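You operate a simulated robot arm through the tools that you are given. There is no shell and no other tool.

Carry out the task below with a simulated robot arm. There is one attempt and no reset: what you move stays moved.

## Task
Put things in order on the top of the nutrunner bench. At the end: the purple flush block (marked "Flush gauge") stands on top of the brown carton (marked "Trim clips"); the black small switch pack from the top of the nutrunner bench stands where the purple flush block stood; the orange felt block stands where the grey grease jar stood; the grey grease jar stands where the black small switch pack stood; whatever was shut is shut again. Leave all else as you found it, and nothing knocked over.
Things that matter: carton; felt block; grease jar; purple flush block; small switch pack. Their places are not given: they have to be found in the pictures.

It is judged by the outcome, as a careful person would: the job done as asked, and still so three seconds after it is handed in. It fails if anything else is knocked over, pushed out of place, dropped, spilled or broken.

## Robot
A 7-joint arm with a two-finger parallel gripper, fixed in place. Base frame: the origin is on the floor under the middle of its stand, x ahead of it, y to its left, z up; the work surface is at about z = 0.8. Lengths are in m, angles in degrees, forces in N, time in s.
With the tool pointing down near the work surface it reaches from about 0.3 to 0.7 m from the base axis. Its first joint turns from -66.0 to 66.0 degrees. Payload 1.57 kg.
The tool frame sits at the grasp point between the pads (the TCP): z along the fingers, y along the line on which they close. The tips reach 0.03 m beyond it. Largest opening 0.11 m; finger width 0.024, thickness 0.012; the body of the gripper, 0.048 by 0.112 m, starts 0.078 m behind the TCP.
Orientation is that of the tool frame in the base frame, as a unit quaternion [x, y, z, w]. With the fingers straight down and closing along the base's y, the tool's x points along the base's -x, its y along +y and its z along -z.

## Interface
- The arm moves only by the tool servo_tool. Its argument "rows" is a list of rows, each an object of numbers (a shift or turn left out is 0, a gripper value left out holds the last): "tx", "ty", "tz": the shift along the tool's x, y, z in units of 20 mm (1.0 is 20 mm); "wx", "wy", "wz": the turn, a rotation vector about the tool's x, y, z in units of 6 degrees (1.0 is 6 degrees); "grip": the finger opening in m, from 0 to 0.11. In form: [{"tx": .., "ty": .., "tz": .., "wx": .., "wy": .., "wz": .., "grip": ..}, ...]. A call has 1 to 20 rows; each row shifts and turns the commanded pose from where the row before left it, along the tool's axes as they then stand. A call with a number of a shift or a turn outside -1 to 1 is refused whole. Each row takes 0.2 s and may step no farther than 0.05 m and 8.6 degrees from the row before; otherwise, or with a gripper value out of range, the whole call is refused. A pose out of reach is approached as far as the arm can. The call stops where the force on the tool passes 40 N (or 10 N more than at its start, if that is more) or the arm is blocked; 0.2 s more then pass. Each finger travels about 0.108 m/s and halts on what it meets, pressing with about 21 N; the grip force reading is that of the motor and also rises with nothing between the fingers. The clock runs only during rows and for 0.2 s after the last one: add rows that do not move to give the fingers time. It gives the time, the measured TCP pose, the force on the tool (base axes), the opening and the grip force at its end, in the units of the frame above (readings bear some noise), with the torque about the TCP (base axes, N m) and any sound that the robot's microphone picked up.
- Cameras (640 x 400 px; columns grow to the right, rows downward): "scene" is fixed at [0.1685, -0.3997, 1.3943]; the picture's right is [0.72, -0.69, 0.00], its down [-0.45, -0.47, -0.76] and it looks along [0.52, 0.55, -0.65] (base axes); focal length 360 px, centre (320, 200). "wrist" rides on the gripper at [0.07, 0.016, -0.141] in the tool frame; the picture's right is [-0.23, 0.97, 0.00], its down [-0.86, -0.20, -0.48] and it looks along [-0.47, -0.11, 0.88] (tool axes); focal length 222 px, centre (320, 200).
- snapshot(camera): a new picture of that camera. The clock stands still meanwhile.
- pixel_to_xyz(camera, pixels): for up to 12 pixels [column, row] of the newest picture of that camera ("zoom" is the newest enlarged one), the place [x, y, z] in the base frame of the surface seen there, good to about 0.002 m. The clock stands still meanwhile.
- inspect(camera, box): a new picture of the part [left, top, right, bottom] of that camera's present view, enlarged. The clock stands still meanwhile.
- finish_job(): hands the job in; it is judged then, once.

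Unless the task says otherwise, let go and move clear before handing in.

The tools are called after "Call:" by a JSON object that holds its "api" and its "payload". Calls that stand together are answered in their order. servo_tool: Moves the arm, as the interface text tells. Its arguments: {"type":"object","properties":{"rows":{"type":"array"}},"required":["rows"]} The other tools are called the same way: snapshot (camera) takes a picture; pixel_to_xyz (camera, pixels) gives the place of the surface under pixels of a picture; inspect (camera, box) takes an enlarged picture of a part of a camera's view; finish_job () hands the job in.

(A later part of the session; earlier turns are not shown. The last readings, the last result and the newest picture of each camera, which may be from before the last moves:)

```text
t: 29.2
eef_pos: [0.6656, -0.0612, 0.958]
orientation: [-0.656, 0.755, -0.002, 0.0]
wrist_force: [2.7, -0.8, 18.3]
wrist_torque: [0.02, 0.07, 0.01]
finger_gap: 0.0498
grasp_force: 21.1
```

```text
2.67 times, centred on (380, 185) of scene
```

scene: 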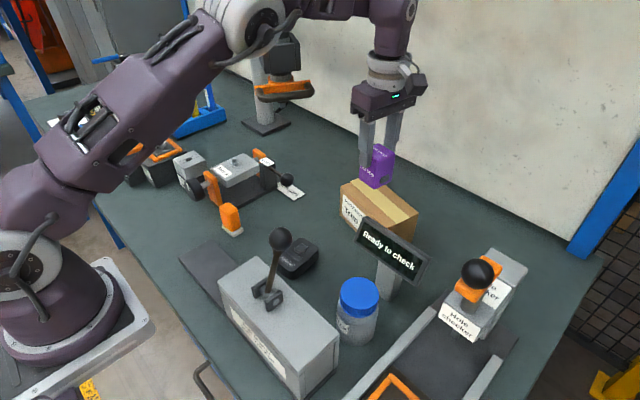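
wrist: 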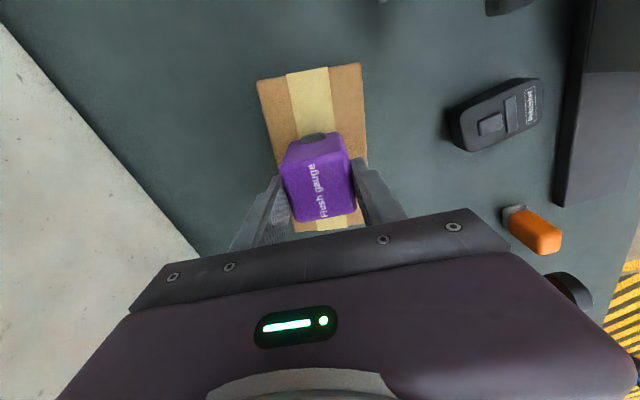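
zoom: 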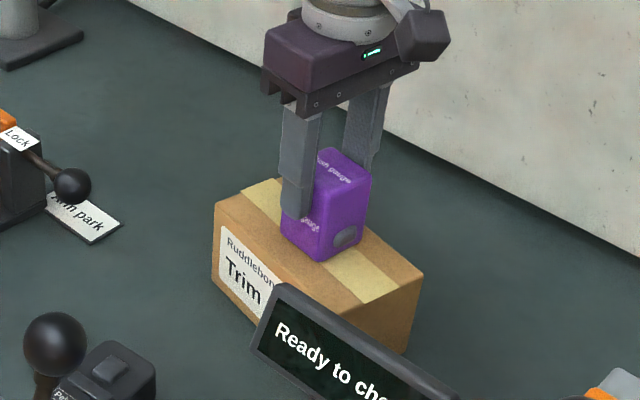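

The force reads 18 N upward at z=0.958, so something already touches; in the zoom the block seems to rest on the carton. I'll measure heights to understand this.

Call:
{"api": "pixel_to_xyz", "payload": {"camera": "zoom", "pixels": [[345, 168], [365, 180], [320, 255], [285, 225], [345, 235], [240, 210], [350, 270], [400, 270], [230, 200], [410, 275], [300, 205], [318, 258]]}}

Call:
{"api": "pixel_to_xyz", "payload": {"camera": "wrist", "pixels": [[320, 180], [310, 90], [270, 90], [350, 90], [350, 215], [300, 228], [295, 160], [345, 140], [315, 138], [355, 205], [260, 80], [360, 65]]}}

Call:
{"api": "snapshot", "payload": {"camera": "scene"}}

```text
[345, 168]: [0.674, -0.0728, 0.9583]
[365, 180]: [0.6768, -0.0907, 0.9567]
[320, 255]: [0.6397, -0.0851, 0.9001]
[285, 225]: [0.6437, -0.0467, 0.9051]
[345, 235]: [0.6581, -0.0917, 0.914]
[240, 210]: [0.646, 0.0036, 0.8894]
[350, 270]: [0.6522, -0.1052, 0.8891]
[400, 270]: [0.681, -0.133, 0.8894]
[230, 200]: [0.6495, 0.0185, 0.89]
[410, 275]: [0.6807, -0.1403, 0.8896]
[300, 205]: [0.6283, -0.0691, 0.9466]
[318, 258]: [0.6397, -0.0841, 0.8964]
```

```text
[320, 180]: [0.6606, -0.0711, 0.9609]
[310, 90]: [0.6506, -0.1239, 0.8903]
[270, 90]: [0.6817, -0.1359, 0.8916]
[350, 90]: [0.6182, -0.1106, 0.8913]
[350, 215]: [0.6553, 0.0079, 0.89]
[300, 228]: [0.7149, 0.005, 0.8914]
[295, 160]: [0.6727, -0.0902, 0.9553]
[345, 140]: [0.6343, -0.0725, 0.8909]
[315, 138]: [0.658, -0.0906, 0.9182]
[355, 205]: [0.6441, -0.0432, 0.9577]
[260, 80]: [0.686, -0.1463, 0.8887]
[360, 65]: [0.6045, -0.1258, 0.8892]
```

```text
taken
```

scene: 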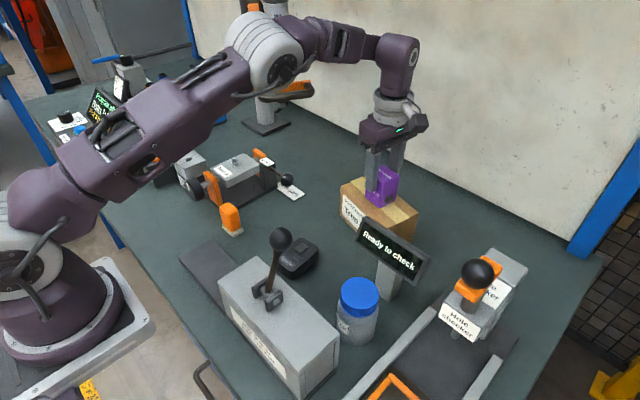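

The block's top now reads z≈0.957 and its bottom z≈0.89, so it rests upright on the carton near its middle; it had slid lower in the grip during the carry. I'll ease up 3 mm to relieve the pressing force before letting go.

Call:
{"api": "servo_tool", "payload": {"rows": [{"tz": -0.15}, {}]}}

```text
t: 29.8
eef_pos: [0.664, -0.0618, 0.9586]
orientation: [-0.656, 0.755, 0.002, -0.001]
wrist_force: [0.6, 0.3, -1.4]
wrist_torque: [0.01, -0.02, 0.03]
finger_gap: 0.0495
grasp_force: 21.3
```

The force fell to -1.4 N, so the block is barely touching. I'll lower about 1 mm and then open gradually.

Call:
{"api": "servo_tool", "payload": {"rows": [{"tz": 0.06}, {}]}}

Call:
{"api": "inspect", "payload": {"camera": "scene", "box": [330, 140, 430, 240]}}

```text
t: 30.4
eef_pos: [0.6646, -0.0619, 0.958]
orientation: [-0.656, 0.755, 0.0, 0.0]
wrist_force: [-0.7, 0.1, -1.4]
wrist_torque: [-0.04, 0.01, -0.04]
finger_gap: 0.0495
grasp_force: 21.5
```

```text
4.00 times, centred on (380, 190) of scene
```

zoom: 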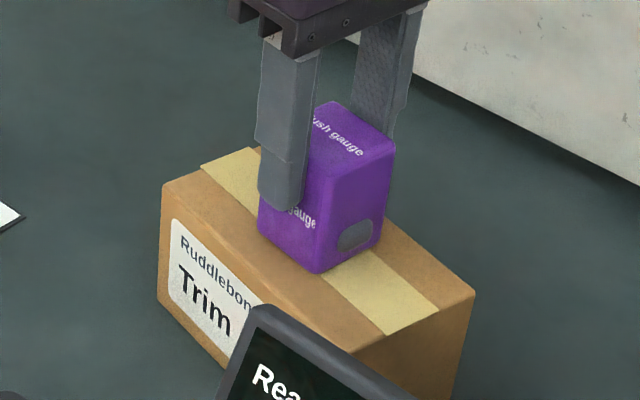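

Still -1.4 N, so it may hang a fraction of a millimetre above. I'll lower in two more 1 mm steps, watching the force.

Call:
{"api": "servo_tool", "payload": {"rows": [{"tz": 0.05}, {}]}}

```text
t: 31.0
eef_pos: [0.6654, -0.0618, 0.9579]
orientation: [-0.656, 0.755, -0.001, 0.0]
wrist_force: [-4.5, -2.1, 12.3]
wrist_torque: [0.04, 0.3, 0.02]
finger_gap: 0.0495
grasp_force: 20.9
```

Contact is now clear (12 N up). I'll open the fingers gradually and then check before rising.

Call:
{"api": "servo_tool", "payload": {"rows": [{"tz": -0.03, "grip": 0.052}, {"grip": 0.056}, {"grip": 0.062}, {"grip": 0.07}, {"grip": 0.078}, {}]}}

Call:
{"api": "inspect", "payload": {"camera": "scene", "box": [330, 140, 430, 240]}}

Call:
{"api": "snapshot", "payload": {"camera": "wrist"}}

```text
t: 32.4
eef_pos: [0.665, -0.061, 0.9576]
orientation: [-0.656, 0.754, 0.0, 0.0]
wrist_force: [0.8, -0.2, 0.0]
wrist_torque: [0.02, -0.01, -0.04]
finger_gap: 0.078
grasp_force: 0.0
```

```text
4.00 times, centred on (380, 190) of scene
```

zoom: 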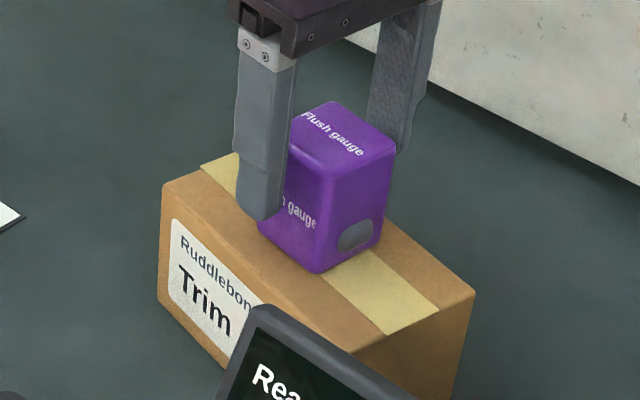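

```text
taken
```

wrist: 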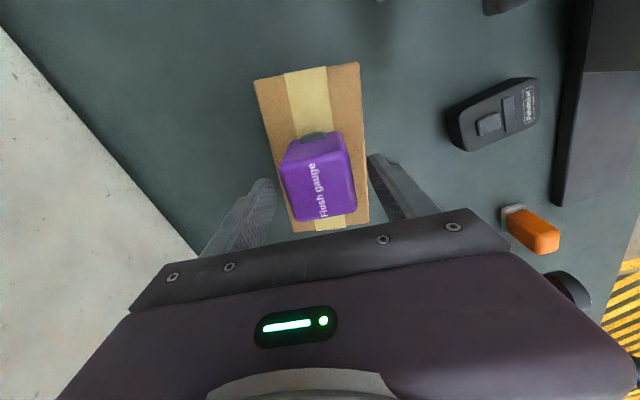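

The purple block stands on the carton at (318,180) in the wrist picture. I'll rise straight up, then retract toward the pack and turn the tool back to close along y.

Call:
{"api": "servo_tool", "payload": {"rows": [{"tz": -0.5}, {"tz": -1}, {"tz": -1}, {"tz": -1}, {"tz": -0.8}, {"tx": -0.044, "ty": 0.926}, {"tx": -0.044, "ty": 0.926}, {"tx": -0.044, "ty": 0.926}, {"tx": -0.044, "ty": 0.926}, {"tx": -0.044, "ty": 0.926}, {"tx": -0.044, "ty": 0.926}, {"tx": -0.044, "ty": 0.926}, {"tx": -0.044, "ty": 0.926}, {"tx": -0.044, "ty": 0.926}, {"tx": -0.044, "ty": 0.926}, {"tx": -0.044, "ty": 0.926}, {}]}}

Call:
{"api": "servo_tool", "payload": {"rows": [{"wz": 1}, {"wz": 1}, {"wz": 1}, {"wz": 1}, {"wz": 1}, {"wz": 1}, {"wz": 1}, {"wz": 1}, {"wz": 1}, {"wz": 1}, {"wz": 1}, {"wz": 1}, {"wz": 1}, {}]}}

Call:
{"api": "snapshot", "payload": {"camera": "scene"}}

Call:
{"api": "snapshot", "payload": {"camera": "wrist"}}

```text
t: 36.0
eef_pos: [0.4629, -0.0233, 1.0438]
orientation: [-0.656, 0.754, 0.0, 0.001]
wrist_force: [0.3, -0.1, 0.8]
wrist_torque: [0.0, 0.02, 0.02]
finger_gap: 0.0778
grasp_force: 0.0
```

```text
t: 39.0
eef_pos: [0.4641, -0.024, 1.0445]
orientation: [-0.035, 0.999, -0.001, 0.001]
wrist_force: [-0.3, 0.6, -0.5]
wrist_torque: [0.03, -0.01, 0.01]
finger_gap: 0.0782
grasp_force: 0.1
```

```text
taken
```

scene: 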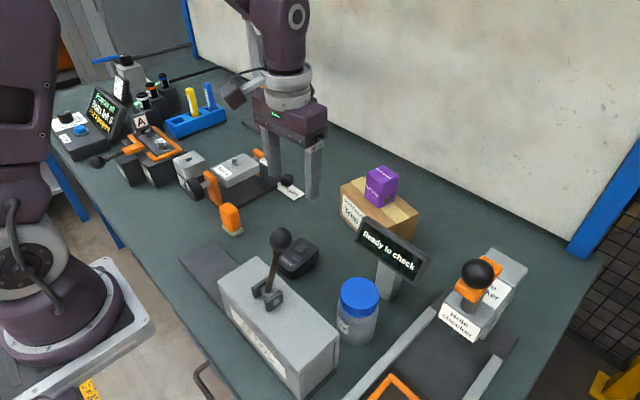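

```text
taken
```

wrist: 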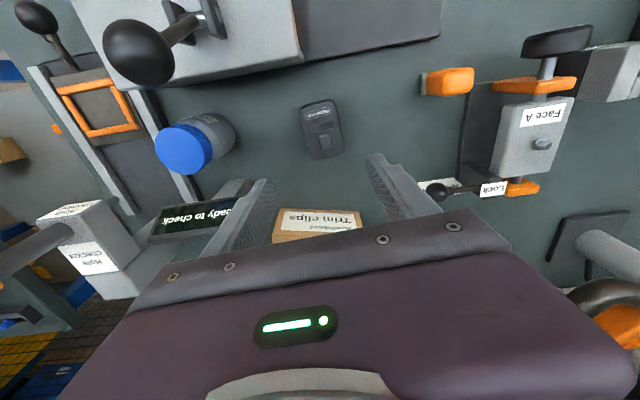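

The purple block stands on the carton at (382,186) in the scene. Next is the pack at (322,130) in the wrist picture; I'll zoom in for its edges.

Call:
{"api": "inspect", "payload": {"camera": "wrist", "box": [282, 80, 362, 180]}}

```text
4.00 times, centred on (322, 130) of wrist
```

zoom: 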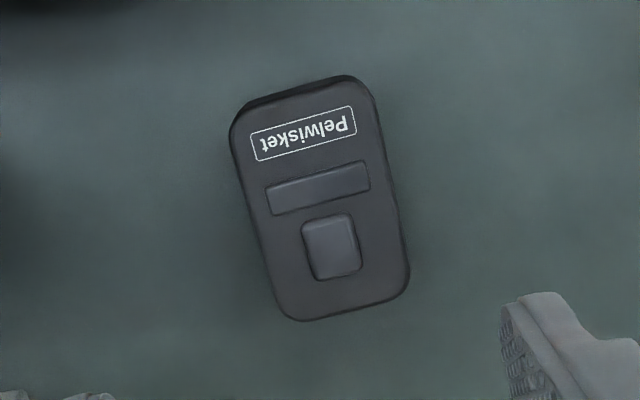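

Call:
{"api": "pixel_to_xyz", "payload": {"camera": "zoom", "pixels": [[250, 108], [350, 85], [370, 105], [402, 265], [390, 292], [300, 315], [275, 290], [238, 140], [255, 210], [388, 190], [330, 200], [305, 92]]}}

```text
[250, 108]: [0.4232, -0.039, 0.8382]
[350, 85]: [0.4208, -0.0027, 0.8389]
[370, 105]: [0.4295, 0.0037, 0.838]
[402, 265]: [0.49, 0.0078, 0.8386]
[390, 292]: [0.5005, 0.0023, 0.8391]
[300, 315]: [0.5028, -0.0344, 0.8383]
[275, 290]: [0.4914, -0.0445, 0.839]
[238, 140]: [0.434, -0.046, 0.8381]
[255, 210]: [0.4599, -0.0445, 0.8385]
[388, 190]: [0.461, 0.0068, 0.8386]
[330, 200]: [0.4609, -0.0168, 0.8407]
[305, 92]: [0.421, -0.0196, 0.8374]
```

The pack's centre is about (0.463,-0.020), width about 0.053, and it's aligned with the tool. I'll descend over it and pause just above for a check.

Call:
{"api": "servo_tool", "payload": {"rows": [{"tx": 0.04, "ty": 0.18, "tz": 1}, {"tz": 1}, {"tz": 1}, {"tz": 1}, {"tz": 1}, {"tz": 1}, {"tz": 1}, {"tz": 1}, {}]}}

Call:
{"api": "snapshot", "payload": {"camera": "wrist"}}

Call:
{"api": "inspect", "payload": {"camera": "scene", "box": [230, 150, 390, 290]}}

```text
t: 41.0
eef_pos: [0.4631, -0.02, 0.8833]
orientation: [-0.036, 0.999, 0.0, 0.001]
wrist_force: [0.4, 0.3, -0.8]
wrist_torque: [0.01, -0.01, 0.01]
finger_gap: 0.078
grasp_force: 0.2
```

```text
taken
```

wrist: 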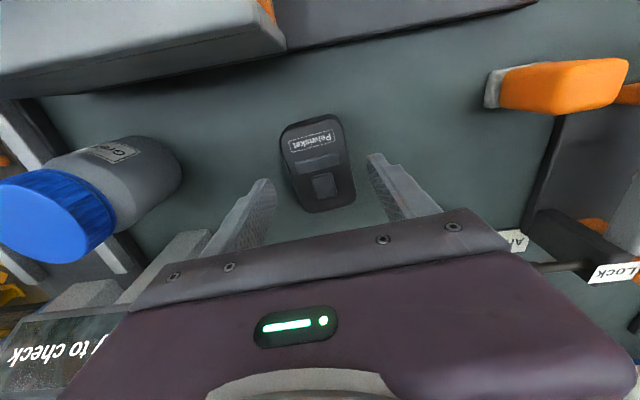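

```text
2.86 times, centred on (310, 220) of scene
```

zoom: 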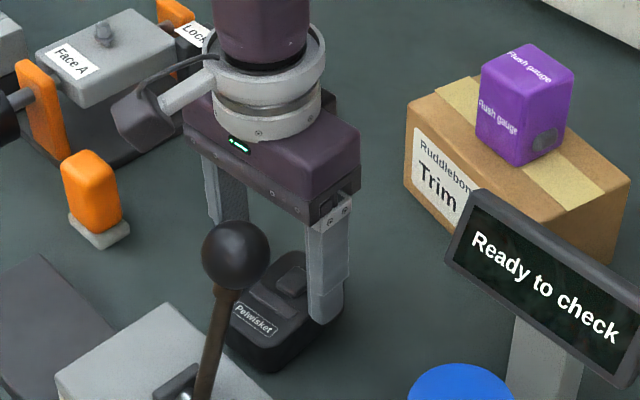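

The fingers straddle the pack cleanly. I'll descend to z≈0.835 (tips 5 mm above the bench) and close gradually.

Call:
{"api": "servo_tool", "payload": {"rows": [{"tz": 0.6}, {"tz": 0.6}, {"tz": 0.6}, {"tz": 0.6}, {}, {"grip": 0.068}, {"grip": 0.062}, {"grip": 0.058}, {"grip": 0.054}, {"grip": 0.05}, {"grip": 0.045}, {"grip": 0.035}, {}, {}]}}

Call:
{"api": "snapshot", "payload": {"camera": "wrist"}}

```text
t: 44.0
eef_pos: [0.463, -0.0208, 0.8366]
orientation: [-0.035, 0.999, 0.0, 0.0]
wrist_force: [0.9, 0.9, 1.1]
wrist_torque: [0.0, -0.02, 0.01]
finger_gap: 0.0552
grasp_force: 20.2
```

```text
taken
```

wrist: 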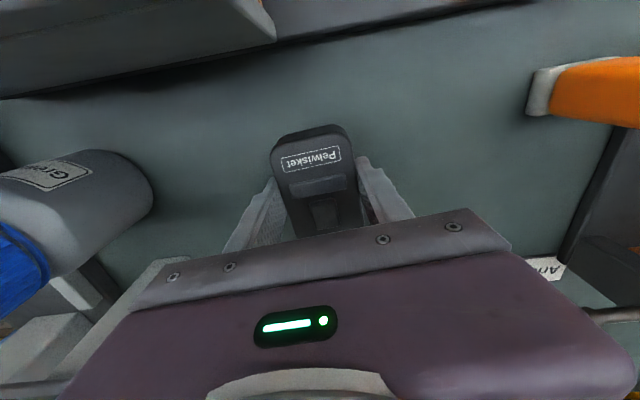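

The pack is gripped at 0.0552 with 20 N. I'll lift gently by 20 mm and compare pictures for slip.

Call:
{"api": "servo_tool", "payload": {"rows": [{"tz": -0.1}, {"tz": -0.15}, {"tz": -0.25}, {"tz": -0.25}, {"tz": -0.25}, {}]}}

Call:
{"api": "snapshot", "payload": {"camera": "wrist"}}

Call:
{"api": "inspect", "payload": {"camera": "scene", "box": [230, 180, 370, 300]}}

```text
t: 45.4
eef_pos: [0.4636, -0.0209, 0.8573]
orientation: [-0.035, 0.999, 0.0, 0.0]
wrist_force: [0.5, 1.0, -1.0]
wrist_torque: [0.0, -0.03, -0.01]
finger_gap: 0.0552
grasp_force: 21.2
```

```text
taken
```

wrist: 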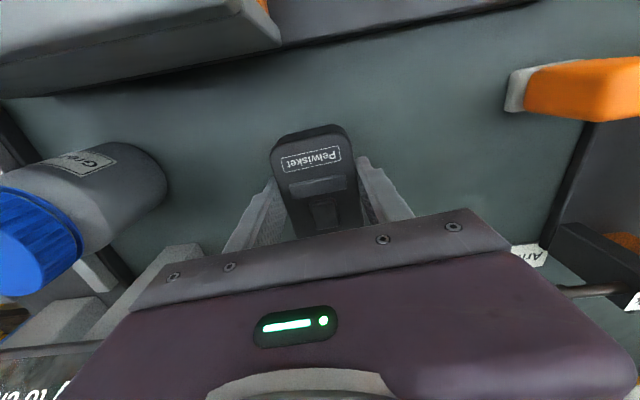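

```text
3.33 times, centred on (300, 240) of scene
```

zoom: 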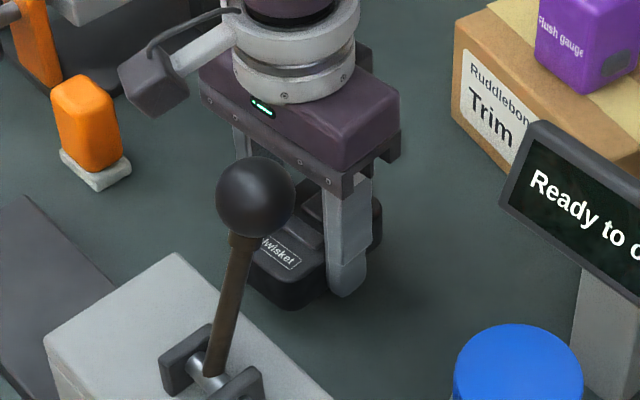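

The pack follows the gripper with no slip (same pixels at (320,180) in both pictures). I'll rise and carry it to above the purple block's old place.

Call:
{"api": "servo_tool", "payload": {"rows": [{"tz": -0.96}, {"tz": -0.96}, {"tz": -0.96}, {"tz": -0.96}, {"tz": -0.96}, {"tz": -0.96}, {"tz": -0.96}, {"tz": -0.96}, {"tz": -0.96}, {"tz": -0.96}, {}]}}

Call:
{"api": "servo_tool", "payload": {"rows": [{"tx": 0.3817, "ty": 0.9735}, {"tx": 0.3817, "ty": 0.9735}, {"tx": 0.3817, "ty": 0.9735}, {"tx": 0.3817, "ty": 0.9735}, {"tx": 0.3817, "ty": 0.9735}, {"tx": 0.3817, "ty": 0.9735}, {"tx": 0.3817, "ty": 0.9735}, {"tx": 0.3817, "ty": 0.9735}, {"tx": 0.3817, "ty": 0.9735}, {"tx": 0.3817, "ty": 0.9735}, {"tx": 0.3817, "ty": 0.9735}, {"tx": 0.3817, "ty": 0.9735}, {"tx": 0.3817, "ty": 0.9735}, {"tx": 0.3817, "ty": 0.9735}, {"tx": 0.3817, "ty": 0.9735}, {"tx": 0.3817, "ty": 0.9735}, {"tx": 0.3817, "ty": 0.9735}, {"tx": 0.3817, "ty": 0.9735}, {}]}}

Call:
{"api": "snapshot", "payload": {"camera": "scene"}}

Call:
{"api": "snapshot", "payload": {"camera": "wrist"}}

```text
t: 47.8
eef_pos: [0.4615, -0.0204, 1.0487]
orientation: [-0.035, 0.999, 0.0, 0.001]
wrist_force: [0.2, 0.5, -0.6]
wrist_torque: [-0.06, 0.0, 0.0]
finger_gap: 0.0555
grasp_force: 20.6
```

```text
t: 51.8
eef_pos: [0.3031, 0.3226, 1.0473]
orientation: [-0.035, 0.999, 0.0, 0.0]
wrist_force: [0.3, -0.4, -1.2]
wrist_torque: [0.01, -0.01, -0.02]
finger_gap: 0.0554
grasp_force: 21.6
```

```text
taken
```

scene: 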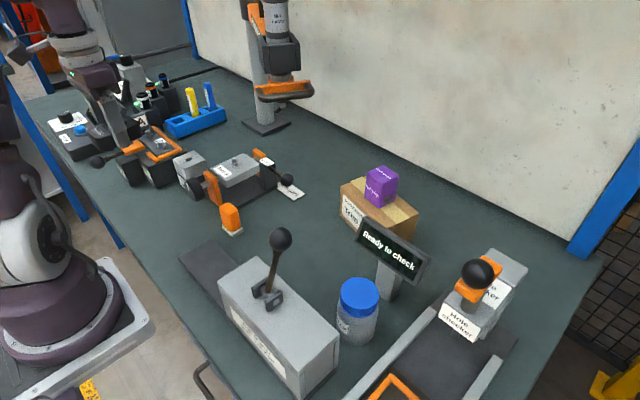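

```text
taken
```

wrist: 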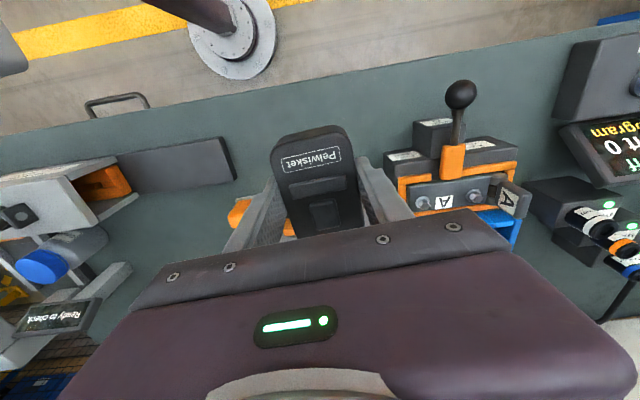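

The pack is still firmly held. I'll correct 4.6 mm in y and lower to just above the bench at the old place of the purple block.

Call:
{"api": "servo_tool", "payload": {"rows": [{"ty": -0.23, "tz": 1}, {"tz": 1}, {"tz": 1}, {"tz": 1}, {"tz": 1}, {"tz": 1}, {"tz": 1}, {"tz": 1}, {"tz": 1}, {"tz": 0.8}, {"tz": 0.4}, {}]}}

Call:
{"api": "inspect", "payload": {"camera": "scene", "box": [60, 120, 220, 260]}}

```text
t: 54.4
eef_pos: [0.3016, 0.3155, 0.8438]
orientation: [-0.035, 0.999, 0.0, -0.001]
wrist_force: [0.3, -0.1, -0.1]
wrist_torque: [0.01, 0.01, -0.02]
finger_gap: 0.0552
grasp_force: 21.0
```

```text
2.86 times, centred on (140, 190) of scene
```

zoom: 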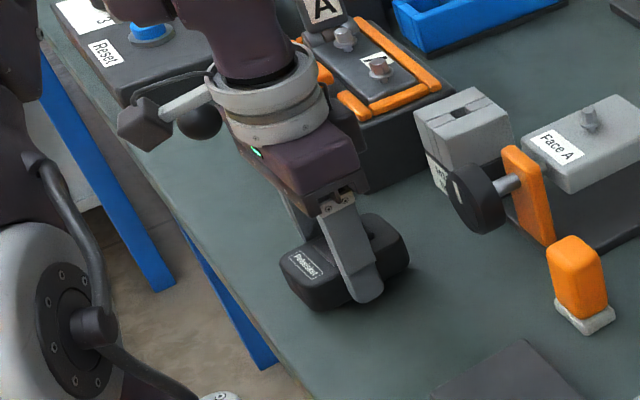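

The pack hovers about 7 mm above the bench. I'll lower in small steps and watch the force.

Call:
{"api": "servo_tool", "payload": {"rows": [{"ty": 0.08, "tz": 0.15}, {"tz": 0.1}, {"tz": 0.05}, {}]}}

```text
t: 55.4
eef_pos: [0.3017, 0.318, 0.8383]
orientation: [-0.034, 0.999, 0.0, 0.0]
wrist_force: [-0.8, 0.4, -1.5]
wrist_torque: [0.04, 0.02, -0.01]
finger_gap: 0.0552
grasp_force: 20.6
```

Call:
{"api": "servo_tool", "payload": {"rows": [{"tz": 0.05}, {}]}}

```text
t: 56.0
eef_pos: [0.3024, 0.318, 0.8371]
orientation: [-0.035, 0.999, 0.0, 0.0]
wrist_force: [0.0, -0.2, -0.5]
wrist_torque: [0.01, 0.0, -0.01]
finger_gap: 0.0553
grasp_force: 21.1
```

The force is still about zero at z=0.8371; the pack was gripped at 0.8366, so less than 1 mm should remain. I'll take one more 1 mm step.

Call:
{"api": "servo_tool", "payload": {"rows": [{"tz": 0.05}, {}]}}

```text
t: 56.6
eef_pos: [0.302, 0.3191, 0.837]
orientation: [-0.035, 0.999, 0.001, -0.001]
wrist_force: [1.5, -3.1, 14.6]
wrist_torque: [-0.13, 0.04, 0.01]
finger_gap: 0.0552
grasp_force: 21.1
```

Contact with the bench is now clear (14.6 N). I'll open gradually and check.

Call:
{"api": "servo_tool", "payload": {"rows": [{"tz": -0.03, "grip": 0.058}, {"grip": 0.062}, {"grip": 0.068}, {"grip": 0.078}, {}]}}

Call:
{"api": "servo_tool", "payload": {"rows": [{"tz": -0.5}, {"tz": -0.8}, {"tz": -1}, {"tz": -1}, {"tz": -1}, {"tz": -1}, {"tz": -1}, {"tz": -1}, {"tz": -1}, {"tz": -1}, {"tz": -1}, {"tz": -1}, {}]}}

Call:
{"api": "snapshot", "payload": {"camera": "scene"}}

Call:
{"api": "snapshot", "payload": {"camera": "wrist"}}

```text
t: 57.8
eef_pos: [0.3012, 0.3182, 0.8365]
orientation: [-0.036, 0.999, 0.0, 0.0]
wrist_force: [0.9, -0.6, -0.4]
wrist_torque: [0.01, 0.03, -0.01]
finger_gap: 0.078
grasp_force: 0.1
```

```text
t: 60.6
eef_pos: [0.3014, 0.3188, 1.0636]
orientation: [-0.034, 0.999, -0.001, 0.0]
wrist_force: [0.0, 0.2, -0.1]
wrist_torque: [0.0, -0.02, 0.02]
finger_gap: 0.0779
grasp_force: 0.1
```

```text
taken
```

scene: 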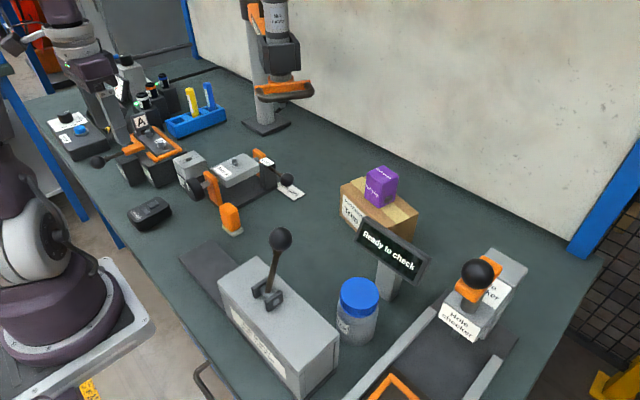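

```text
taken
```

wrist: 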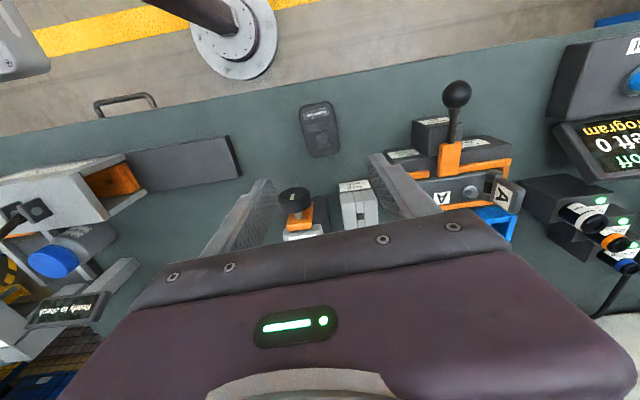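

The pack stands at (150,213) in the scene where the purple block was. Next I'll go to above the jar at (0.445,-0.2015), keeping high over the feeder knob.

Call:
{"api": "servo_tool", "payload": {"rows": [{"tx": -0.1907, "ty": -0.9446, "tz": -0.13}, {"tx": -0.1907, "ty": -0.9446, "tz": -0.13}, {"tx": -0.1907, "ty": -0.9446, "tz": -0.13}, {"tx": -0.1907, "ty": -0.9446, "tz": -0.13}, {"tx": -0.1907, "ty": -0.9446, "tz": -0.13}, {"tx": -0.1907, "ty": -0.9446, "tz": -0.13}, {"tx": -0.1907, "ty": -0.9446, "tz": -0.13}, {"tx": -0.1907, "ty": -0.9446, "tz": -0.13}, {"tx": -0.1907, "ty": -0.9446, "tz": -0.13}, {"tx": -0.1907, "ty": -0.9446, "tz": -0.13}, {"tx": -0.1907, "ty": -0.9446, "tz": -0.13}, {"tx": -0.1907, "ty": -0.9446, "tz": -0.13}, {"tx": -0.1907, "ty": -0.9446, "tz": -0.13}, {"tx": -0.1907, "ty": -0.9446, "tz": -0.13}]}}

Call:
{"api": "servo_tool", "payload": {"rows": [{"tx": -0.1907, "ty": -0.9446}, {"tx": -0.1907, "ty": -0.9446}, {"tx": -0.1907, "ty": -0.9446}, {"tx": -0.1907, "ty": -0.9446}, {"tx": -0.1907, "ty": -0.9446}, {"tx": -0.1907, "ty": -0.9446}, {"tx": -0.1907, "ty": -0.9446}, {"tx": -0.1907, "ty": -0.9446}, {"tx": -0.1907, "ty": -0.9446}, {"tx": -0.1907, "ty": -0.9446}, {"tx": -0.1907, "ty": -0.9446}, {"tx": -0.1907, "ty": -0.9446}, {"tx": -0.1907, "ty": -0.9446}, {"tx": -0.1907, "ty": -0.9446}, {}]}}

Call:
{"api": "snapshot", "payload": {"camera": "scene"}}

Call:
{"api": "snapshot", "payload": {"camera": "wrist"}}

```text
t: 63.6
eef_pos: [0.3728, 0.0553, 1.0992]
orientation: [-0.035, 0.999, 0.0, 0.0]
wrist_force: [0.7, 0.1, 0.4]
wrist_torque: [0.0, 0.01, -0.01]
finger_gap: 0.078
grasp_force: 0.1
```

```text
t: 66.8
eef_pos: [0.4467, -0.2046, 1.1001]
orientation: [-0.035, 0.999, 0.001, 0.0]
wrist_force: [-0.2, 0.2, 0.4]
wrist_torque: [0.02, -0.01, 0.01]
finger_gap: 0.0781
grasp_force: 0.0
```

```text
taken
```

scene: 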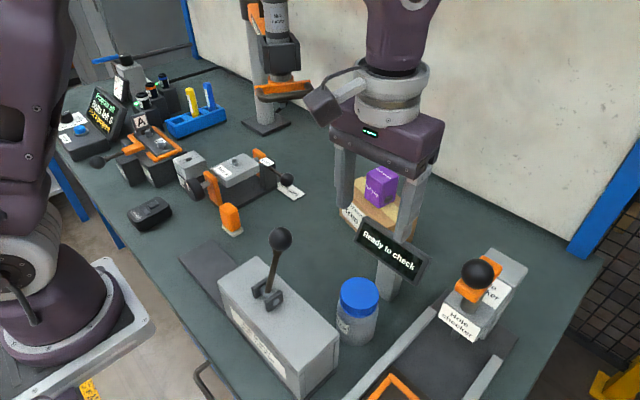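

```text
taken
```

wrist: 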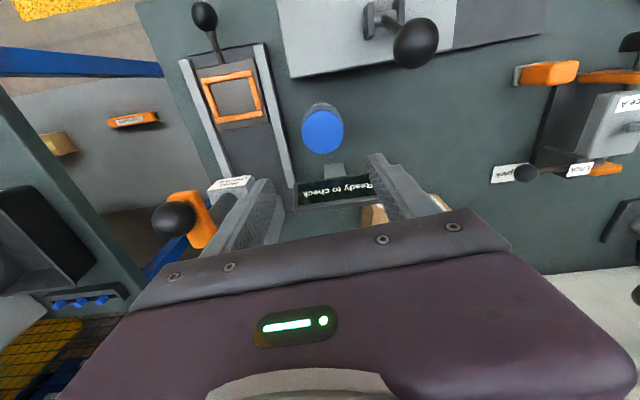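

The jar's blue lid is at (322,131) in the wrist picture, with the rail to its left near (275,110) and the display ahead at (335,190). I'll measure them.

Call:
{"api": "pixel_to_xyz", "payload": {"camera": "wrist", "pixels": [[304, 131], [341, 131], [322, 113], [322, 150], [322, 131], [267, 80], [285, 150], [276, 110], [300, 208], [370, 178], [372, 195], [305, 190]]}}

Call:
{"api": "inspect", "payload": {"camera": "wrist", "box": [240, 60, 400, 220]}}

```text
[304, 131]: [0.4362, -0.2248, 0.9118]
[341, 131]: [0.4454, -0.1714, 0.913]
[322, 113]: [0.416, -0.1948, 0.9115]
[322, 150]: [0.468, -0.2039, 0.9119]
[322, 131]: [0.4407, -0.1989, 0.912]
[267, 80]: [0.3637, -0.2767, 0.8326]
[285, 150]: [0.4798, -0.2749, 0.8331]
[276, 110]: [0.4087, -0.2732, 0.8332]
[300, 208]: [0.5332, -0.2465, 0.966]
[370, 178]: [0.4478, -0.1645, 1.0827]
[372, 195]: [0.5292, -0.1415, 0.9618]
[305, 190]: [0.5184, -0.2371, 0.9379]
```

```text
2.50 times, centred on (320, 140) of wrist
```

zoom: 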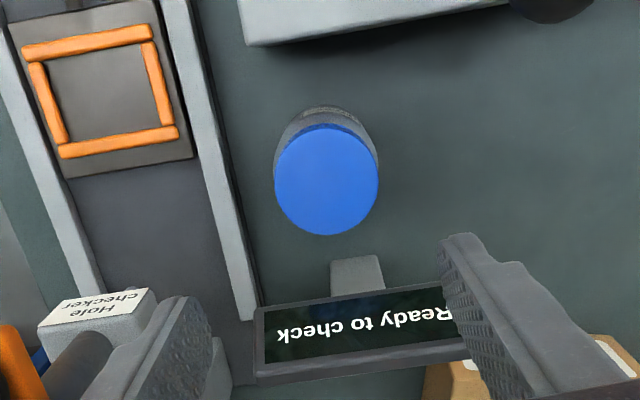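

I'll find the rail's inner edge and the bench point next to it in this zoom.

Call:
{"api": "pixel_to_xyz", "payload": {"camera": "zoom", "pixels": [[195, 140], [220, 140], [226, 140], [232, 140], [238, 200], [245, 220], [275, 180], [378, 180], [322, 127], [325, 233], [275, 150], [378, 150]]}}

```text
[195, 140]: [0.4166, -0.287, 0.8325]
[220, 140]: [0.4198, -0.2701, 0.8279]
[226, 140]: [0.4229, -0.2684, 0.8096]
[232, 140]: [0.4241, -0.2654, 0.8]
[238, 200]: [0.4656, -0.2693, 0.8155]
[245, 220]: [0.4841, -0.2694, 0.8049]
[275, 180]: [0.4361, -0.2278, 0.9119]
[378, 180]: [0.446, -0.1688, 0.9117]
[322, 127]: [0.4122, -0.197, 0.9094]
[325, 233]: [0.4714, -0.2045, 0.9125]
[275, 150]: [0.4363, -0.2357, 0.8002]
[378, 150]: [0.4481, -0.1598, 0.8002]
```

The jar centre is about (0.443,-0.2005) with a lid radius of 0.03, and the rail's inner edge is at y=-0.2685, so a 0.085 opening leaves room. I'll descend to just above the lid and check.

Call:
{"api": "servo_tool", "payload": {"rows": [{"tx": 0.17, "ty": 0.22, "tz": 1, "grip": 0.086}, {"tz": 1}, {"tz": 1}, {"tz": 1}, {"tz": 1}, {"tz": 1}, {"tz": 1}, {"tz": 0.75}, {}]}}

Call:
{"api": "snapshot", "payload": {"camera": "wrist"}}

Call:
{"api": "inspect", "payload": {"camera": "scene", "box": [250, 160, 450, 350]}}

```text
t: 68.8
eef_pos: [0.4414, -0.2002, 0.9453]
orientation: [-0.035, 0.999, 0.0, 0.0]
wrist_force: [0.1, 0.1, -0.3]
wrist_torque: [0.0, -0.04, -0.01]
finger_gap: 0.0857
grasp_force: 0.0
```

```text
taken
```

wrist: 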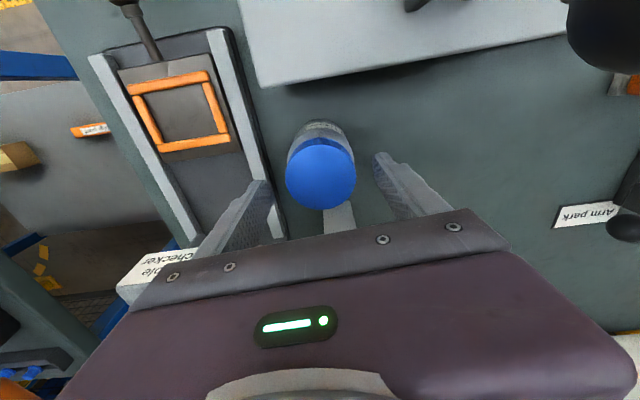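

```text
2.11 times, centred on (350, 255) of scene
```

zoom: 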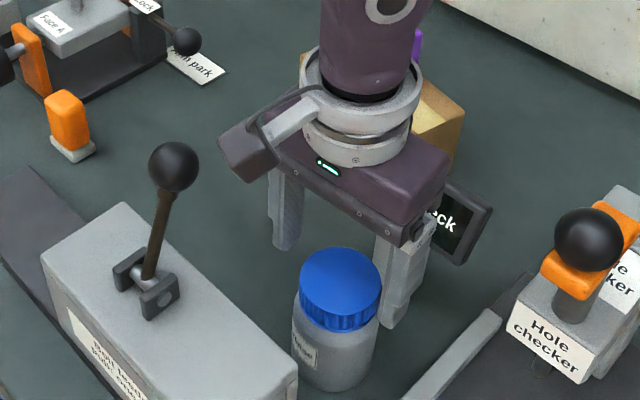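

Finger placement around the lid looks right. The camera housing (about (245,150) in the zoom) will come down near the feeder knob, so I'll measure both first.

Call:
{"api": "pixel_to_xyz", "payload": {"camera": "zoom", "pixels": [[222, 150], [228, 175], [260, 178], [270, 160], [250, 125], [265, 130], [240, 160], [290, 110], [173, 150], [197, 168], [180, 190], [172, 143]]}}

```text
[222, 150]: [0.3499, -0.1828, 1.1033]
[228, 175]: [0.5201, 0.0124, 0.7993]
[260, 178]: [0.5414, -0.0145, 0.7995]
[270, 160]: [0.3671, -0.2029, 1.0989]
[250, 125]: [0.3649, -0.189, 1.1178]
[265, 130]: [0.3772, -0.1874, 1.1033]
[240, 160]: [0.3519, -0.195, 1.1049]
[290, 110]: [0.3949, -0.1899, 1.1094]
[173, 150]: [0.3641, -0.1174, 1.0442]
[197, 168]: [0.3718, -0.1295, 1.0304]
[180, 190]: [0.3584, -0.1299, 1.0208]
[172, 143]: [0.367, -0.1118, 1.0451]
```

The housing spans about y -0.205 to -0.175 and stays above z≈0.98, while the knob ends at y≈-0.132, so there's room. I'll descend to z≈0.852 around the jar body and close gradually.

Call:
{"api": "servo_tool", "payload": {"rows": [{"tz": 0.8}, {"tz": 0.8}, {"tz": 0.8}, {"tz": 0.8}, {"tz": 0.8}, {"tz": 0.65}, {}, {"grip": 0.08}, {"grip": 0.076}, {"grip": 0.072}, {"grip": 0.068}, {"grip": 0.064}, {"grip": 0.058}, {"grip": 0.05}, {}, {}]}}

Call:
{"api": "snapshot", "payload": {"camera": "wrist"}}

Call:
{"api": "inspect", "payload": {"camera": "scene", "box": [250, 180, 450, 370]}}

```text
t: 72.2
eef_pos: [0.4407, -0.2, 0.8531]
orientation: [-0.035, 0.999, 0.0, 0.0]
wrist_force: [0.1, 0.5, 0.8]
wrist_torque: [0.06, -0.02, -0.01]
finger_gap: 0.0666
grasp_force: 21.1
```

```text
taken
```

wrist: 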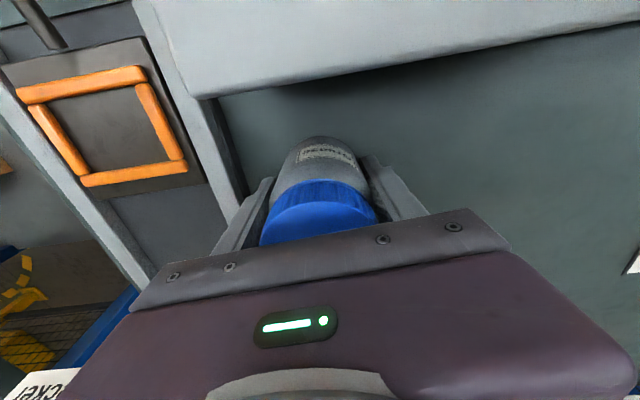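

```text
2.11 times, centred on (350, 275) of scene
```

zoom: 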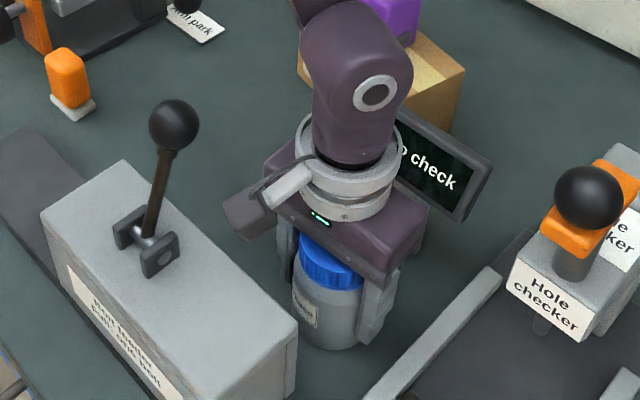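

The jar body is gripped at 0.0666 with 21 N. I'll lift gently 20 mm and check for slip.

Call:
{"api": "servo_tool", "payload": {"rows": [{"tz": -0.1}, {"tz": -0.15}, {"tz": -0.25}, {"tz": -0.25}, {"tz": -0.25}, {}]}}

Call:
{"api": "snapshot", "payload": {"camera": "wrist"}}

Call:
{"api": "inspect", "payload": {"camera": "scene", "box": [250, 180, 450, 370]}}

```text
t: 73.6
eef_pos: [0.4421, -0.1992, 0.8709]
orientation: [-0.034, 0.999, 0.0, 0.001]
wrist_force: [-0.2, 0.0, -3.7]
wrist_torque: [0.01, 0.03, 0.02]
finger_gap: 0.0666
grasp_force: 21.2
```

```text
taken
```

wrist: 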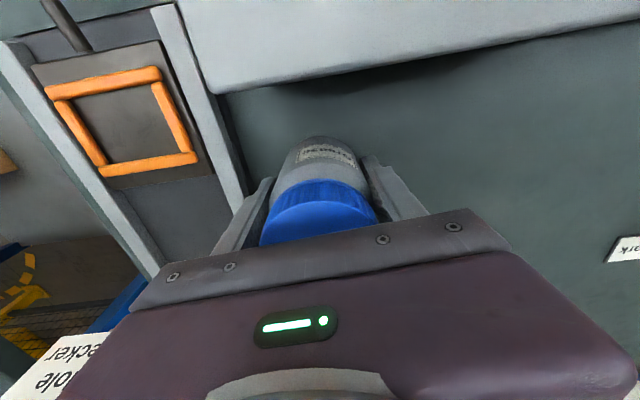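

```text
2.11 times, centred on (350, 275) of scene
```

zoom: 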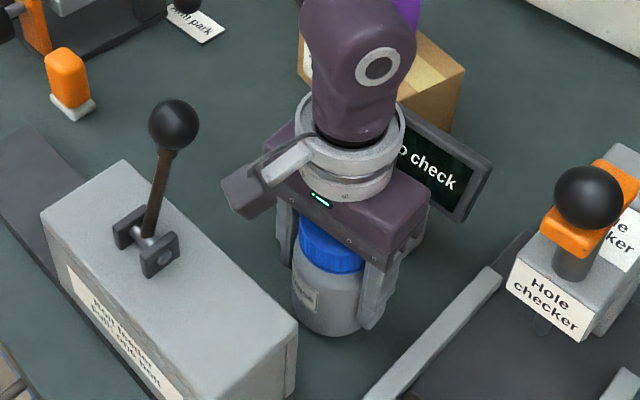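

The jar is held without slip (-3.7 N load). I'll rise to z≈1.0 so the camera housing clears the knob, then carry it over the pack's old place (0.463,-0.0205).

Call:
{"api": "servo_tool", "payload": {"rows": [{"tz": -0.922}, {"tz": -0.922}, {"tz": -0.922}, {"tz": -0.922}, {"tz": -0.922}, {"tz": -0.922}, {"tz": -0.922}, {}, {"tx": -0.1852, "ty": 0.982}, {"tx": -0.1852, "ty": 0.982}, {"tx": -0.1852, "ty": 0.982}, {"tx": -0.1852, "ty": 0.982}, {"tx": -0.1852, "ty": 0.982}, {"tx": -0.1852, "ty": 0.982}, {"tx": -0.1852, "ty": 0.982}, {"tx": -0.1852, "ty": 0.982}, {"tx": -0.1852, "ty": 0.982}, {}]}}

Call:
{"api": "snapshot", "payload": {"camera": "wrist"}}

Call:
{"api": "snapshot", "payload": {"camera": "scene"}}

```text
t: 77.4
eef_pos: [0.4636, -0.0219, 0.9999]
orientation: [-0.035, 0.999, 0.0, -0.001]
wrist_force: [0.6, 0.3, -2.6]
wrist_torque: [0.02, 0.0, 0.04]
finger_gap: 0.0666
grasp_force: 21.0
```

```text
taken
```

wrist: 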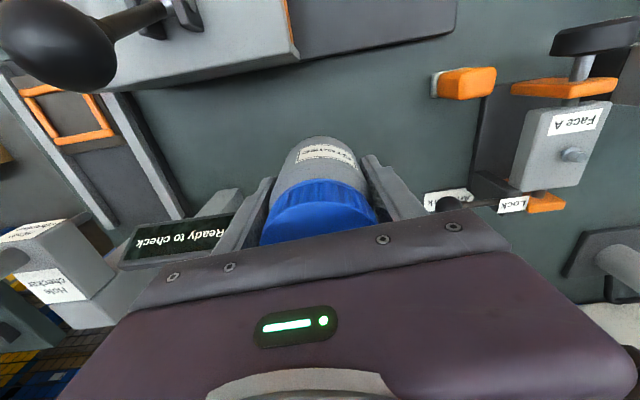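

```text
taken
```

scene: 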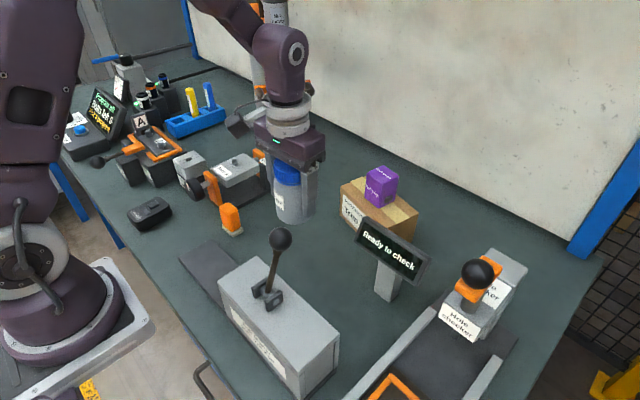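

The jar hangs upright above the pack's old place. I'll lower it to about 5 mm above the bench, then step down with force checks.

Call:
{"api": "servo_tool", "payload": {"rows": [{"tx": 0.0, "ty": 0.06, "tz": 0.9}, {"tz": 0.9}, {"tz": 0.9}, {"tz": 0.9}, {"tz": 0.9}, {"tz": 0.9}, {"tz": 0.9}, {"tz": 0.5}, {"tz": 0.25}, {}]}}

Call:
{"api": "servo_tool", "payload": {"rows": [{"tz": 0.07}, {}]}}

```text
t: 79.6
eef_pos: [0.4609, -0.0183, 0.8597]
orientation: [-0.035, 0.999, 0.0, 0.0]
wrist_force: [-0.3, -0.2, -2.5]
wrist_torque: [0.03, -0.01, -0.01]
finger_gap: 0.0668
grasp_force: 21.1
```

```text
t: 80.2
eef_pos: [0.4614, -0.0201, 0.8572]
orientation: [-0.034, 0.999, 0.0, 0.0]
wrist_force: [-0.3, -0.3, -3.6]
wrist_torque: [-0.01, 0.01, -0.01]
finger_gap: 0.0666
grasp_force: 20.9
```

The jar is at z≈0.857, still fully carried (-3.6 N). I'll continue down in 1–2 mm steps.

Call:
{"api": "servo_tool", "payload": {"rows": [{"tz": 0.1}, {}]}}

Call:
{"api": "servo_tool", "payload": {"rows": [{"tz": 0.05}, {}]}}

```text
t: 80.8
eef_pos: [0.4629, -0.0195, 0.8548]
orientation: [-0.036, 0.999, 0.0, 0.0]
wrist_force: [0.4, -0.1, -3.0]
wrist_torque: [0.02, 0.0, -0.02]
finger_gap: 0.0671
grasp_force: 20.6
```

```text
t: 81.4
eef_pos: [0.4639, -0.0198, 0.8549]
orientation: [-0.034, 0.999, 0.0, 0.001]
wrist_force: [0.0, -0.4, -2.8]
wrist_torque: [-0.02, 0.02, 0.0]
finger_gap: 0.0669
grasp_force: 21.4
```

Call:
{"api": "servo_tool", "payload": {"rows": [{"tz": 0.05}, {}]}}

```text
t: 82.0
eef_pos: [0.4632, -0.0193, 0.8529]
orientation: [-0.034, 0.999, 0.0, -0.001]
wrist_force: [-0.1, -0.7, -2.8]
wrist_torque: [0.02, 0.0, 0.01]
finger_gap: 0.0667
grasp_force: 21.0
```

Still carried at z≈0.853; I'll take another 1 mm step.

Call:
{"api": "servo_tool", "payload": {"rows": [{"tz": 0.05}, {}]}}

```text
t: 82.6
eef_pos: [0.4628, -0.0202, 0.8516]
orientation: [-0.035, 0.999, 0.0, 0.0]
wrist_force: [0.6, 0.4, -2.6]
wrist_torque: [0.0, 0.03, 0.0]
finger_gap: 0.0666
grasp_force: 20.9
```

The load is still -2.6 N, so a small gap remains. I'll take another 1 mm step.

Call:
{"api": "servo_tool", "payload": {"rows": [{"tz": 0.05}, {}]}}

Call:
{"api": "inspect", "payload": {"camera": "scene", "box": [230, 150, 370, 280]}}

```text
t: 83.2
eef_pos: [0.4629, -0.0215, 0.8521]
orientation: [-0.035, 0.999, 0.0, 0.002]
wrist_force: [0.4, 0.9, 10.2]
wrist_torque: [0.04, 0.29, -0.05]
finger_gap: 0.0668
grasp_force: 20.7
```

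```text
3.08 times, centred on (300, 215) of scene
```

zoom: 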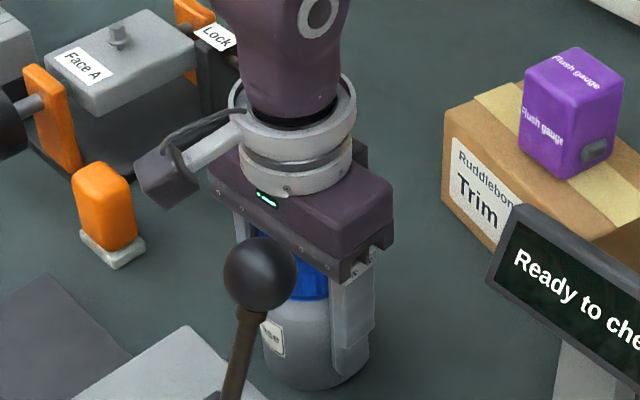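

The jar now stands on the bench (10 N up). I'll open gradually to 0.09 and rise straight up.

Call:
{"api": "servo_tool", "payload": {"rows": [{"tz": -0.03, "grip": 0.069}, {"grip": 0.072}, {"grip": 0.078}, {"grip": 0.085}, {"grip": 0.09}, {}]}}

Call:
{"api": "servo_tool", "payload": {"rows": [{"tz": -0.5}, {"tz": -0.8}, {"tz": -1}, {"tz": -1}, {"tz": -1}, {"tz": -1}, {"tz": -1}, {"tz": -1}, {"tz": -1}, {"tz": -1}, {}]}}

Call:
{"api": "snapshot", "payload": {"camera": "scene"}}

Call:
{"api": "snapshot", "payload": {"camera": "wrist"}}

```text
t: 84.6
eef_pos: [0.462, -0.0199, 0.8524]
orientation: [-0.035, 0.999, 0.0, 0.0]
wrist_force: [0.1, -0.7, -0.4]
wrist_torque: [-0.01, -0.02, 0.04]
finger_gap: 0.0902
grasp_force: 0.1
```

```text
t: 87.0
eef_pos: [0.4599, -0.0196, 1.0383]
orientation: [-0.035, 0.999, 0.0, 0.0]
wrist_force: [-0.4, 0.2, 0.4]
wrist_torque: [-0.04, -0.01, 0.01]
finger_gap: 0.0902
grasp_force: 0.1
```

```text
taken
```

scene: 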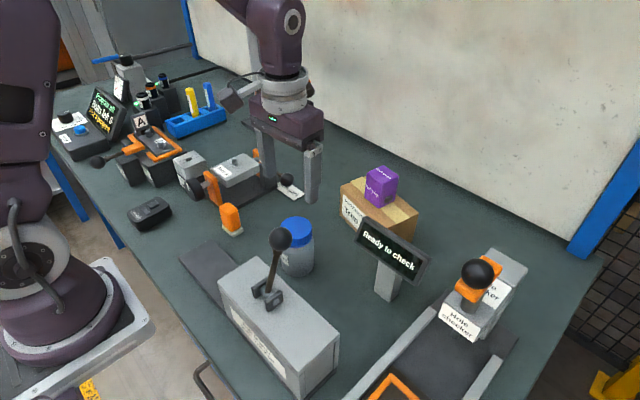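

```text
taken
```

wrist: 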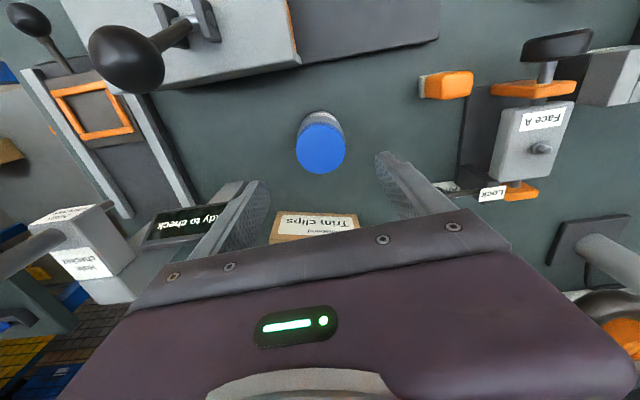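

The jar stands at (297,247) in the scene where the pack was. Last is the felt block: I'll move above (0.425,0.157), staying clear of the nutrunner handle (x≥0.545).

Call:
{"api": "servo_tool", "payload": {"rows": [{"tx": 0.113, "ty": 0.893, "grip": 0.07}, {"tx": 0.113, "ty": 0.893}, {"tx": 0.113, "ty": 0.893}, {"tx": 0.113, "ty": 0.893}, {"tx": 0.113, "ty": 0.893}, {"tx": 0.113, "ty": 0.893}, {"tx": 0.113, "ty": 0.893}, {"tx": 0.113, "ty": 0.893}, {"tx": 0.113, "ty": 0.893}, {"tx": 0.113, "ty": 0.893}, {}]}}

Call:
{"api": "snapshot", "payload": {"camera": "wrist"}}

Call:
{"api": "snapshot", "payload": {"camera": "scene"}}

```text
t: 89.4
eef_pos: [0.4264, 0.1581, 1.0399]
orientation: [-0.035, 0.999, 0.0, 0.0]
wrist_force: [-0.6, -0.3, -0.7]
wrist_torque: [-0.02, 0.01, -0.03]
finger_gap: 0.07
grasp_force: 0.2
```

```text
taken
```

wrist: 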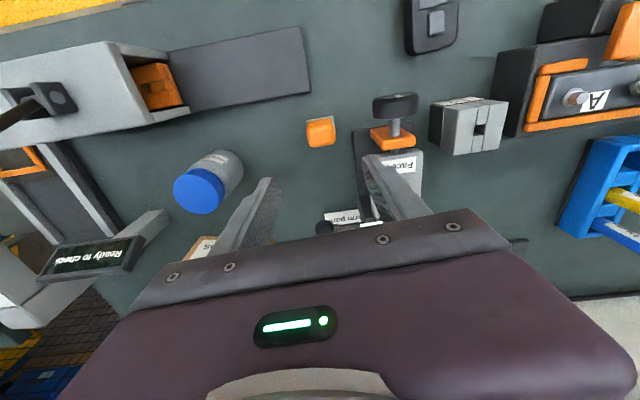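

```text
taken
```

scene: 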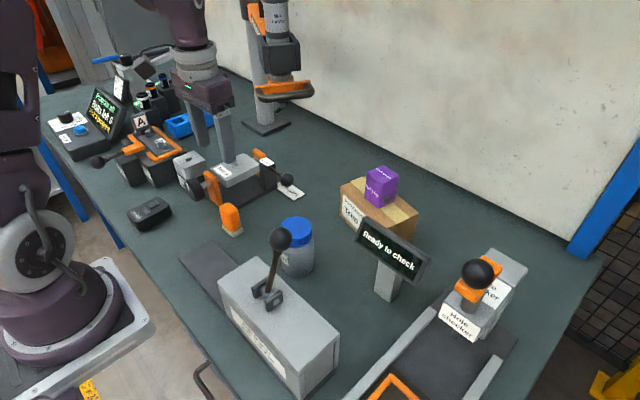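

The felt block's top is at (320,131) in the wrist picture and the fixture's wheel and plate are to its right at (395,105)–(390,140). I'll zoom and measure the gap.

Call:
{"api": "inspect", "payload": {"camera": "wrist", "box": [280, 80, 440, 190]}}

```text
3.64 times, centred on (360, 135) of wrist
```

zoom: 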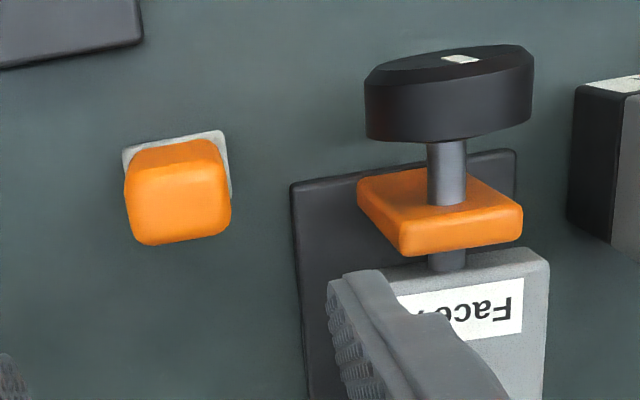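

Call:
{"api": "pixel_to_xyz", "payload": {"camera": "zoom", "pixels": [[132, 188], [222, 170], [228, 228], [145, 240], [180, 205], [128, 160], [222, 135], [368, 85], [372, 135], [365, 190], [400, 245], [300, 190]]}}

```text
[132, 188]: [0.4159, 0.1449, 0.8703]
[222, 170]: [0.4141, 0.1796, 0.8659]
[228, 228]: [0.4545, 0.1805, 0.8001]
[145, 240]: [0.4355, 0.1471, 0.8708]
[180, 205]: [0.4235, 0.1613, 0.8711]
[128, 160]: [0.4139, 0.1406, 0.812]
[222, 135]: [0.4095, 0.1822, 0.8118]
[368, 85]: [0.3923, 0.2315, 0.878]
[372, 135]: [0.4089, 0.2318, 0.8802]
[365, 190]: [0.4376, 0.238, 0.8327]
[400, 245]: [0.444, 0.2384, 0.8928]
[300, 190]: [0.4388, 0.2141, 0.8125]
```

The felt block centre is about (0.425,0.159), with the fixture base starting at y=0.214, so the 0.07 opening is safe. I'll descend partly and check.

Call:
{"api": "servo_tool", "payload": {"rows": [{"tx": 0.07, "ty": 0.045, "tz": 1}, {"tz": 1}, {"tz": 1}, {"tz": 1}, {"tz": 1}, {"tz": 1}, {"tz": 1}, {}]}}

Call:
{"api": "snapshot", "payload": {"camera": "wrist"}}

Call:
{"api": "inspect", "payload": {"camera": "scene", "box": [150, 130, 290, 250]}}

```text
t: 91.2
eef_pos: [0.4272, 0.158, 0.8975]
orientation: [-0.035, 0.999, 0.0, 0.001]
wrist_force: [0.5, -0.3, -0.6]
wrist_torque: [-0.03, 0.06, 0.02]
finger_gap: 0.0697
grasp_force: 0.0
```

```text
taken
```

wrist: 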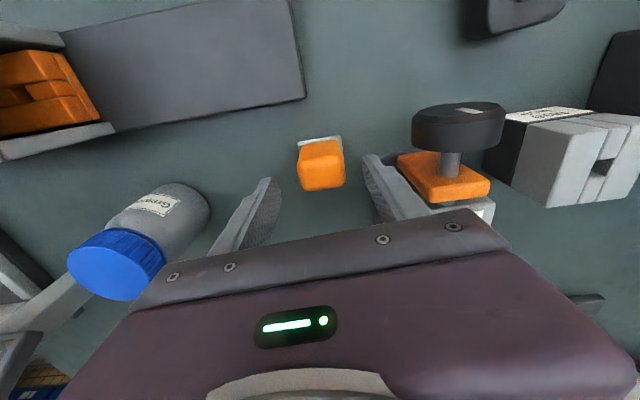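

```text
3.33 times, centred on (220, 190) of scene
```

zoom: 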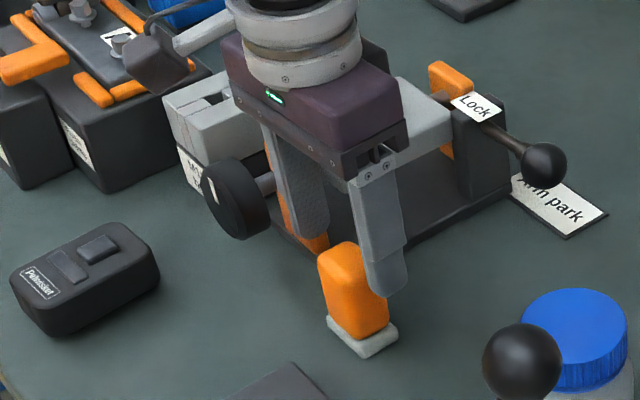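

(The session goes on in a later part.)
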